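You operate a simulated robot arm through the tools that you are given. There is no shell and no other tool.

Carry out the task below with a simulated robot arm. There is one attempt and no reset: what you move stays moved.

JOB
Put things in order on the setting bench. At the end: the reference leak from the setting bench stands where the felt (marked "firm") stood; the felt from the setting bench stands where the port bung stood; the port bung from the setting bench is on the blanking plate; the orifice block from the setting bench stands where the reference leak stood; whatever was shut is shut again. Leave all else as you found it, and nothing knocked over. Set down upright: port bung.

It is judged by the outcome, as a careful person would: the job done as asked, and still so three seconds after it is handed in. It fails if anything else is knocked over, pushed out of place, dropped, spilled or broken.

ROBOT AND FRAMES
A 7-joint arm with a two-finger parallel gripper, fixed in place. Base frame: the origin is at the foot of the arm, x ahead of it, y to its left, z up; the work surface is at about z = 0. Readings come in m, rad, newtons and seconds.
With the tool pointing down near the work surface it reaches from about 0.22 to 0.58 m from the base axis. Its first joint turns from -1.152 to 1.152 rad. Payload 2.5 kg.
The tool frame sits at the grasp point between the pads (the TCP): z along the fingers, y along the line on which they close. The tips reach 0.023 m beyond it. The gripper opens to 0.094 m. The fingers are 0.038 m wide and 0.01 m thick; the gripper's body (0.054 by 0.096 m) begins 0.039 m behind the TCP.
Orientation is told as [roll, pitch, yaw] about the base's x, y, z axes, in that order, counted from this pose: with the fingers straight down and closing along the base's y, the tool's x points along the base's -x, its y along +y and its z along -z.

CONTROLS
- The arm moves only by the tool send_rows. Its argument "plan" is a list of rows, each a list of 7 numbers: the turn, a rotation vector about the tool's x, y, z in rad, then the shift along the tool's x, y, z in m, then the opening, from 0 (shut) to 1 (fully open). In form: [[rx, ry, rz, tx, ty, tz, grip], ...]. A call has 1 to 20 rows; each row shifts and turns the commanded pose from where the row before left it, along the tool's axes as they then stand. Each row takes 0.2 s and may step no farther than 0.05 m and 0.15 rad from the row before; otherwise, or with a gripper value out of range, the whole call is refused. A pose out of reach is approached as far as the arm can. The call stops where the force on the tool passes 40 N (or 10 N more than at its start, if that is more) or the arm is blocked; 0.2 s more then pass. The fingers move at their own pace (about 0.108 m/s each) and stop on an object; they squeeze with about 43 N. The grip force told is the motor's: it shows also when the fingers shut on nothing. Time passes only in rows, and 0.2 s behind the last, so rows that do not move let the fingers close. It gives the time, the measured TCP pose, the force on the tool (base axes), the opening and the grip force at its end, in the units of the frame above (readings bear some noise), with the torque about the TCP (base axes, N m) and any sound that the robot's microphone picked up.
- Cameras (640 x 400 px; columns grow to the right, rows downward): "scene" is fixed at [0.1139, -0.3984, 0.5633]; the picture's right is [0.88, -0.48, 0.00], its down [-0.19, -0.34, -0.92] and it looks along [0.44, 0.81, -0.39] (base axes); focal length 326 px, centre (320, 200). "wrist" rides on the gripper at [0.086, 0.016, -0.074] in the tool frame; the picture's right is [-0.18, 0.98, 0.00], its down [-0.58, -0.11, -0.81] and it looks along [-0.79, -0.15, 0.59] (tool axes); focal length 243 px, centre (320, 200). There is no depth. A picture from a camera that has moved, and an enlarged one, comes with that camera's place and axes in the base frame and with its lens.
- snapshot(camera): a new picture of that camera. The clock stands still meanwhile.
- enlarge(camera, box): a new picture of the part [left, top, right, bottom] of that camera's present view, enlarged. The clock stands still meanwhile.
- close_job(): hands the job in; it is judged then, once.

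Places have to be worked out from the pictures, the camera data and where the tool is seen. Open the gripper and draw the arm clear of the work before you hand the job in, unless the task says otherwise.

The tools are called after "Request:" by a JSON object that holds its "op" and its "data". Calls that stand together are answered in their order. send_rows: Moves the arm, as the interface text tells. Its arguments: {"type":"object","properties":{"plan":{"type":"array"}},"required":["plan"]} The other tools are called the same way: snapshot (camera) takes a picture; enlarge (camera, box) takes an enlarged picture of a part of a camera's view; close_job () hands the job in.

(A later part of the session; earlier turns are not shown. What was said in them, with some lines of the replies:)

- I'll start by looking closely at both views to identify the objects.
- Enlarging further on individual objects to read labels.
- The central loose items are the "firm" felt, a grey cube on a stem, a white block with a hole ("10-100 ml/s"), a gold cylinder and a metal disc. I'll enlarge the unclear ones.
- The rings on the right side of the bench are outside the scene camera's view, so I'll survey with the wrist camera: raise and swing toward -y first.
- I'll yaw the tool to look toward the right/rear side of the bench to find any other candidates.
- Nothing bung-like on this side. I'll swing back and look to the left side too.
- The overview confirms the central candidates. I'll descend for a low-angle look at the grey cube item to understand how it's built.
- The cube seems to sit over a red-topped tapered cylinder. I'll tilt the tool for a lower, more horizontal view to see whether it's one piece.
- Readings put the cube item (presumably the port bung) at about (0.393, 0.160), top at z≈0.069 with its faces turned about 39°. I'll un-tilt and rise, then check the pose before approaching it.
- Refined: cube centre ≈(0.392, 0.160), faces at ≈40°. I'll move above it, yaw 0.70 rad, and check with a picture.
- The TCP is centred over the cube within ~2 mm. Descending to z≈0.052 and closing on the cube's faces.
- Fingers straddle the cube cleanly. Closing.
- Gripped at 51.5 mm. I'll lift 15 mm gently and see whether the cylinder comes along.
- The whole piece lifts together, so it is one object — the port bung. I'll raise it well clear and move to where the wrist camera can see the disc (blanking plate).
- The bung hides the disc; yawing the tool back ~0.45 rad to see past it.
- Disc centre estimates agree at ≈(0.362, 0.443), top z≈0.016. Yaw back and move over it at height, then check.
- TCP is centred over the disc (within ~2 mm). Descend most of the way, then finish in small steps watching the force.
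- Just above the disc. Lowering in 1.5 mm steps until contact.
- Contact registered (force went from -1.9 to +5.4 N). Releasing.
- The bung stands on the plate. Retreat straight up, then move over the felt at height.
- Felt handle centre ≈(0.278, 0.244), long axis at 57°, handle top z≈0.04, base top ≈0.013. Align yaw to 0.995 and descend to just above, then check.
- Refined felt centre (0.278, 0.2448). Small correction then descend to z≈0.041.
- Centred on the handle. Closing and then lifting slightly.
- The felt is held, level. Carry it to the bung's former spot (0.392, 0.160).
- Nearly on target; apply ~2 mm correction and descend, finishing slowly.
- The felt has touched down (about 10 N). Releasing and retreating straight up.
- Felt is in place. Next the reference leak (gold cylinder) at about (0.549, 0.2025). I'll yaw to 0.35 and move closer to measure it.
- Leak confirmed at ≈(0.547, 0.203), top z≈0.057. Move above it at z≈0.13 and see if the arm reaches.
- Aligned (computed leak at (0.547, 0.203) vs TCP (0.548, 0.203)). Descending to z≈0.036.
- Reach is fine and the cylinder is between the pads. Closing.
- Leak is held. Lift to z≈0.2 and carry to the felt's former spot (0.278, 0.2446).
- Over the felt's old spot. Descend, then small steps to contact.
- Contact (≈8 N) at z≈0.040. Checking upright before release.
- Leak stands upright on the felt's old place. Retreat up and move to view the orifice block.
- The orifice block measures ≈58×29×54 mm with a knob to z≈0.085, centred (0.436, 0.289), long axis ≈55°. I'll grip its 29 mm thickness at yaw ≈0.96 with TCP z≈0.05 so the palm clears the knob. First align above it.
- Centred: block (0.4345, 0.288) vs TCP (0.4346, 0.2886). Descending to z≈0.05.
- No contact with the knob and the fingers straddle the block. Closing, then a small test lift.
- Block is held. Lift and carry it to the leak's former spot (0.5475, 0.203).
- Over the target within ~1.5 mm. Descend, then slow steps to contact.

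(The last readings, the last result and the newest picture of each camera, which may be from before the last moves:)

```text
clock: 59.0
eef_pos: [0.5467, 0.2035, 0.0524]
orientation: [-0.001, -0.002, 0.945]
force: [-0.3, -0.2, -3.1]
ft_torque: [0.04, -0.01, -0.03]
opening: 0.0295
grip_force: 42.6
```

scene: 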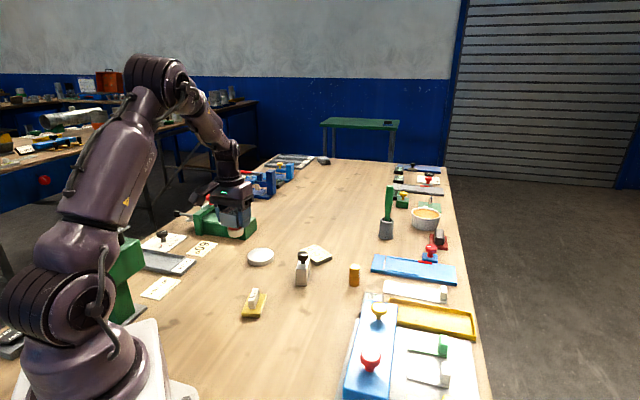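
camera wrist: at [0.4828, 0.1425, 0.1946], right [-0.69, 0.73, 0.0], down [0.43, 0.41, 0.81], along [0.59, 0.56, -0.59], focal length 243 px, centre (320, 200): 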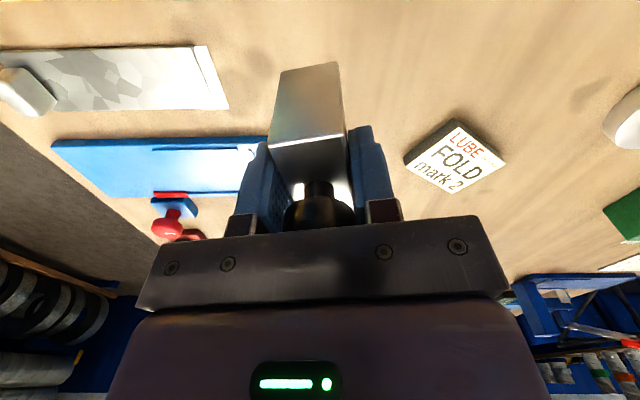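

Still no contact (force unchanged). Continuing in 1 mm steps.

Request:
{"op": "send_rows", "data": {"plan": [[0, 0, 0, 0, 0, 0.001, 0.15], [0, 0, 0, 0, 0, 0.0005, 0.15]]}}

Request:
{"op": "enlarge", "data": {"camera": "scene", "box": [310, 210, 410, 300]}}

```text
clock: 59.6
eef_pos: [0.5455, 0.2046, 0.0505]
orientation: [-0.002, -0.002, 0.944]
force: [-1.4, -0.6, 3.3]
ft_torque: [-0.01, 0.22, 0.0]
opening: 0.0296
grip_force: 42.8
```

```text
4.44 times, centred on (360, 255) of scene
camera zoom: at [0.1139, -0.3985, 0.5633], right [0.88, -0.48, 0.0], down [-0.19, -0.34, -0.92], along [0.44, 0.81, -0.39], focal length 1449 px, centre (142, -44)
```

zoom: 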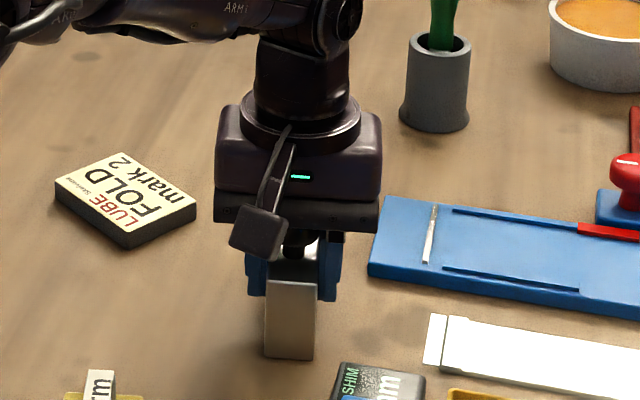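

Contact made (+3.3 N). Press another 0.5 mm, then release and retreat straight up.

Request:
{"op": "send_rows", "data": {"plan": [[0, 0, 0, 0, 0, 0.0005, 0.15], [0, 0, 0, 0, 0, 0, 0.35], [0, 0, 0, 0, 0, 0, 0.5], [0, 0, 0, 0, 0, 0, 0.6], [0, 0, 0, 0, 0, 0, 0.6]]}}

Request:
{"op": "enlarge", "data": {"camera": "scene", "box": [310, 210, 410, 300]}}

```text
clock: 60.8
eef_pos: [0.5468, 0.2041, 0.0493]
orientation: [0.0, -0.001, 0.944]
force: [0.3, -0.2, 0.1]
ft_torque: [0.0, -0.02, -0.03]
opening: 0.0567
grip_force: 0.1
```

```text
4.44 times, centred on (360, 255) of scene
camera zoom: at [0.1139, -0.3984, 0.5633], right [0.88, -0.48, 0.0], down [-0.19, -0.34, -0.92], along [0.44, 0.81, -0.39], focal length 1449 px, centre (142, -44)
```

zoom: 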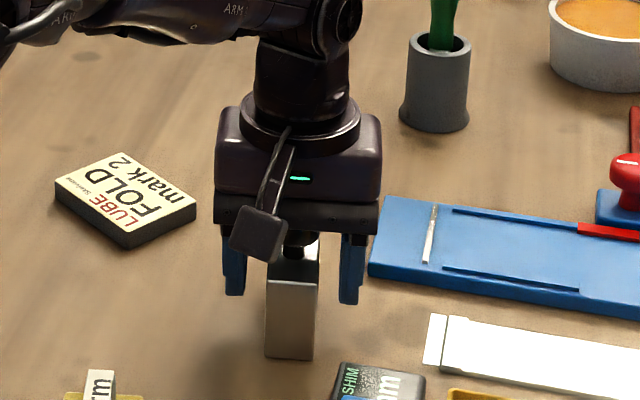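

Released, block upright. Retreat straight up and pull the arm back to a clear spot.

Request:
{"op": "send_rows", "data": {"plan": [[0, 0, 0, 0, 0, -0.01, 0.6], [0, 0, 0, 0, 0, -0.03, 0.6], [0, 0, 0, 0, 0, -0.045, 0.7], [0, 0, 0, 0, 0, -0.045, 0.8], [0, 0, 0, 0, 0, -0.045, 1], [0, 0, 0, 0.04, 0.02, -0.02, 1], [0, 0, 0.14, 0.04, 0.02, -0.02, 1], [0, 0, 0.14, 0.04, 0.01, -0.01, 1], [0, 0, 0.14, 0.04, 0.01, 0, 1], [0, 0, 0.14, 0.04, 0.0, 0, 1], [0, 0, 0.14, 0.03, 0, 0, 1], [0, 0, 0, 0.03, 0, 0, 1], [0, 0, 0, 0, 0, 0, 1]]}}

Request:
{"op": "snapshot", "data": {"camera": "scene"}}

Request:
{"op": "snapshot", "data": {"camera": "wrist"}}

Request:
{"op": "enlarge", "data": {"camera": "scene", "box": [220, 220, 480, 400]}}

```text
clock: 63.6
eef_pos: [0.3013, 0.0845, 0.2735]
orientation: [-0.001, -0.002, 0.241]
force: [1.3, -0.5, 0.1]
ft_torque: [0.02, 0.01, 0.01]
opening: 0.0939
grip_force: 0.1
```

```text
taken
```

scene: 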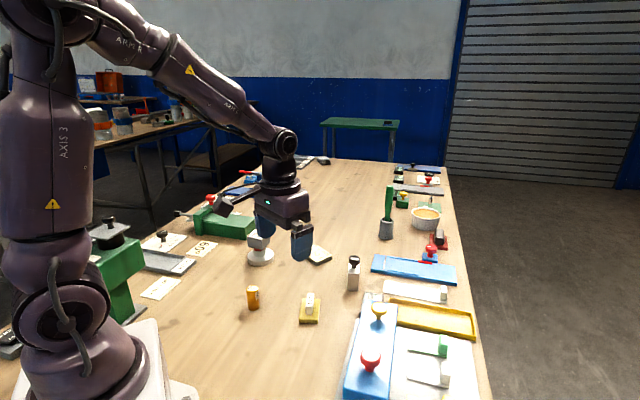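

```text
taken
camera wrist: at [0.2129, 0.0801, 0.3477], right [-0.06, 1.0, 0.0], down [0.59, 0.03, 0.81], along [0.81, 0.05, -0.59], focal length 243 px, centre (320, 200)
```

wrist: 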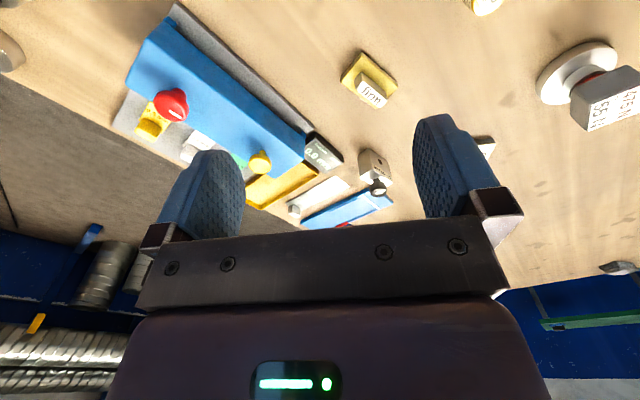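

```text
2.22 times, centred on (350, 310) of scene
camera zoom: at [0.1139, -0.3985, 0.5633], right [0.88, -0.48, 0.0], down [-0.19, -0.34, -0.92], along [0.44, 0.81, -0.39], focal length 724 px, centre (253, -44)
```

zoom: 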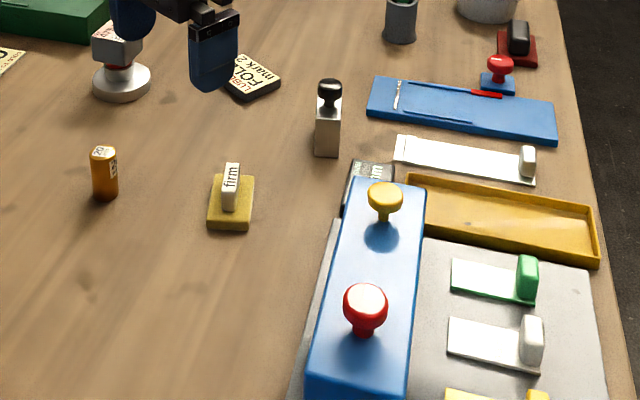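

All items look placed. I'll swing the arm a bit further aside to get an unobstructed final check of the bung on the plate.

Request:
{"op": "send_rows", "data": {"plan": [[0, 0, 0.12, 0.02, -0.03, -0.01, 1], [0, 0, 0.12, 0.02, -0.03, -0.01, 1], [0, 0, 0, 0.01, -0.04, 0, 1], [0, 0, 0, 0, -0.04, 0, 1], [0, 0, 0, 0, 0, 0, 1]]}}

Request:
{"op": "snapshot", "data": {"camera": "scene"}}

Request:
{"op": "enlarge", "data": {"camera": "scene", "box": [200, 200, 360, 330]}}

Request:
{"op": "snapshot", "data": {"camera": "wrist"}}

```text
clock: 64.8
eef_pos: [0.2641, -0.0616, 0.2949]
orientation: [0.0, -0.002, 0.003]
force: [0.4, -0.9, 0.1]
ft_torque: [0.02, -0.02, 0.01]
opening: 0.0939
grip_force: 0.1
```

```text
taken
```

scene: 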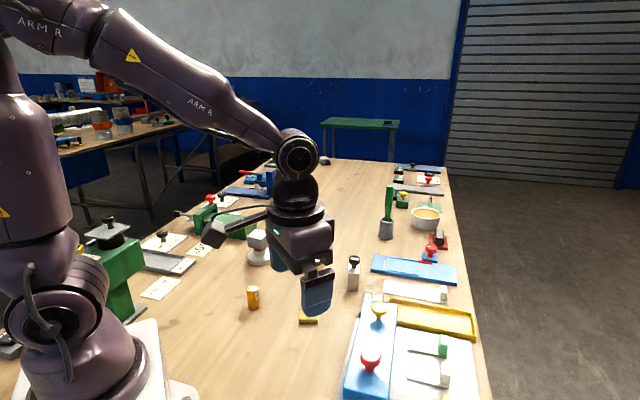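

```text
3.08 times, centred on (280, 265) of scene
camera zoom: at [0.1139, -0.3985, 0.5633], right [0.88, -0.48, 0.0], down [-0.19, -0.34, -0.92], along [0.44, 0.81, -0.39], focal length 1003 px, centre (443, 0)
```

zoom: 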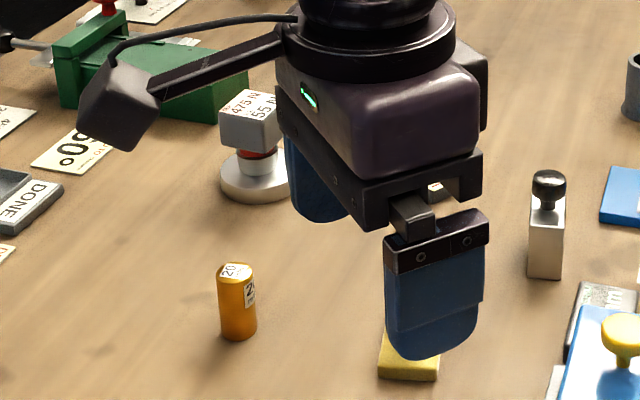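

```text
taken
camera wrist: at [0.1767, -0.0456, 0.3691], right [0.18, 0.98, 0.0], down [0.58, -0.11, 0.81], along [0.79, -0.15, -0.59], focal length 243 px, centre (320, 200)
```

wrist: 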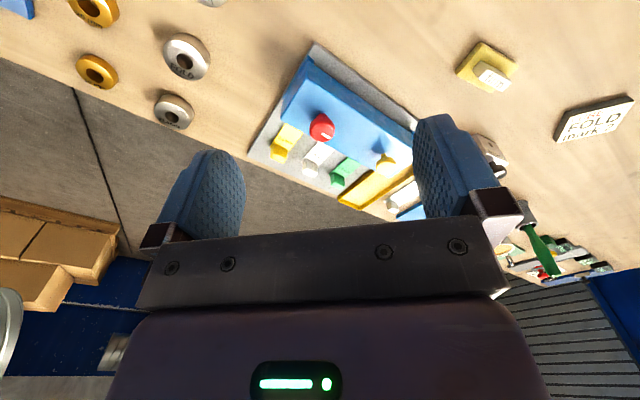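

Everything stands where it should: the bung is upright on the disc, and the felt is on the bung's old spot. The leak is on the felt's old spot, and the orifice block is on the leak's. I opened nothing that was shut, the gripper is empty and open, and the arm is clear, so I'm handing the job in.

Request:
{"op": "close_job", "data": {}}

```text
The job is handed in.
```

I moved all four items as asked and handed the job in. In the last pictures nothing was knocked over. I don't have the judging result.

| Item | Now stands | How I identified it |
|---|---|---|
| Port bung | Upright on the blanking plate | Grey cube on a red-banded plug, marked "GRIP 475 N / REST 55 N" |
| Felt | Where the port bung stood | Yellow pad marked "firm" |
| Reference leak | Where the felt stood | Gold cylinder marked "20 ml/s" |
| Orifice block | Where the reference leak stood | Steel block with a hole and knob, marked "10-100 ml/s" |

- **Identification:** only the felt carried a label naming it in the job. I judged the other three by shape and markings, and took the plain metal disc to be the blanking plate.
- **Placement:** by my readings, the felt, leak and orifice block are each within about 2 mm of the spot they were meant to take. The bung is centred on the disc to within a few millimetres.
- **Shut items:** I opened nothing, so there was nothing to shut again.
- **Arm:** the gripper is open and empty, raised clear of the items.
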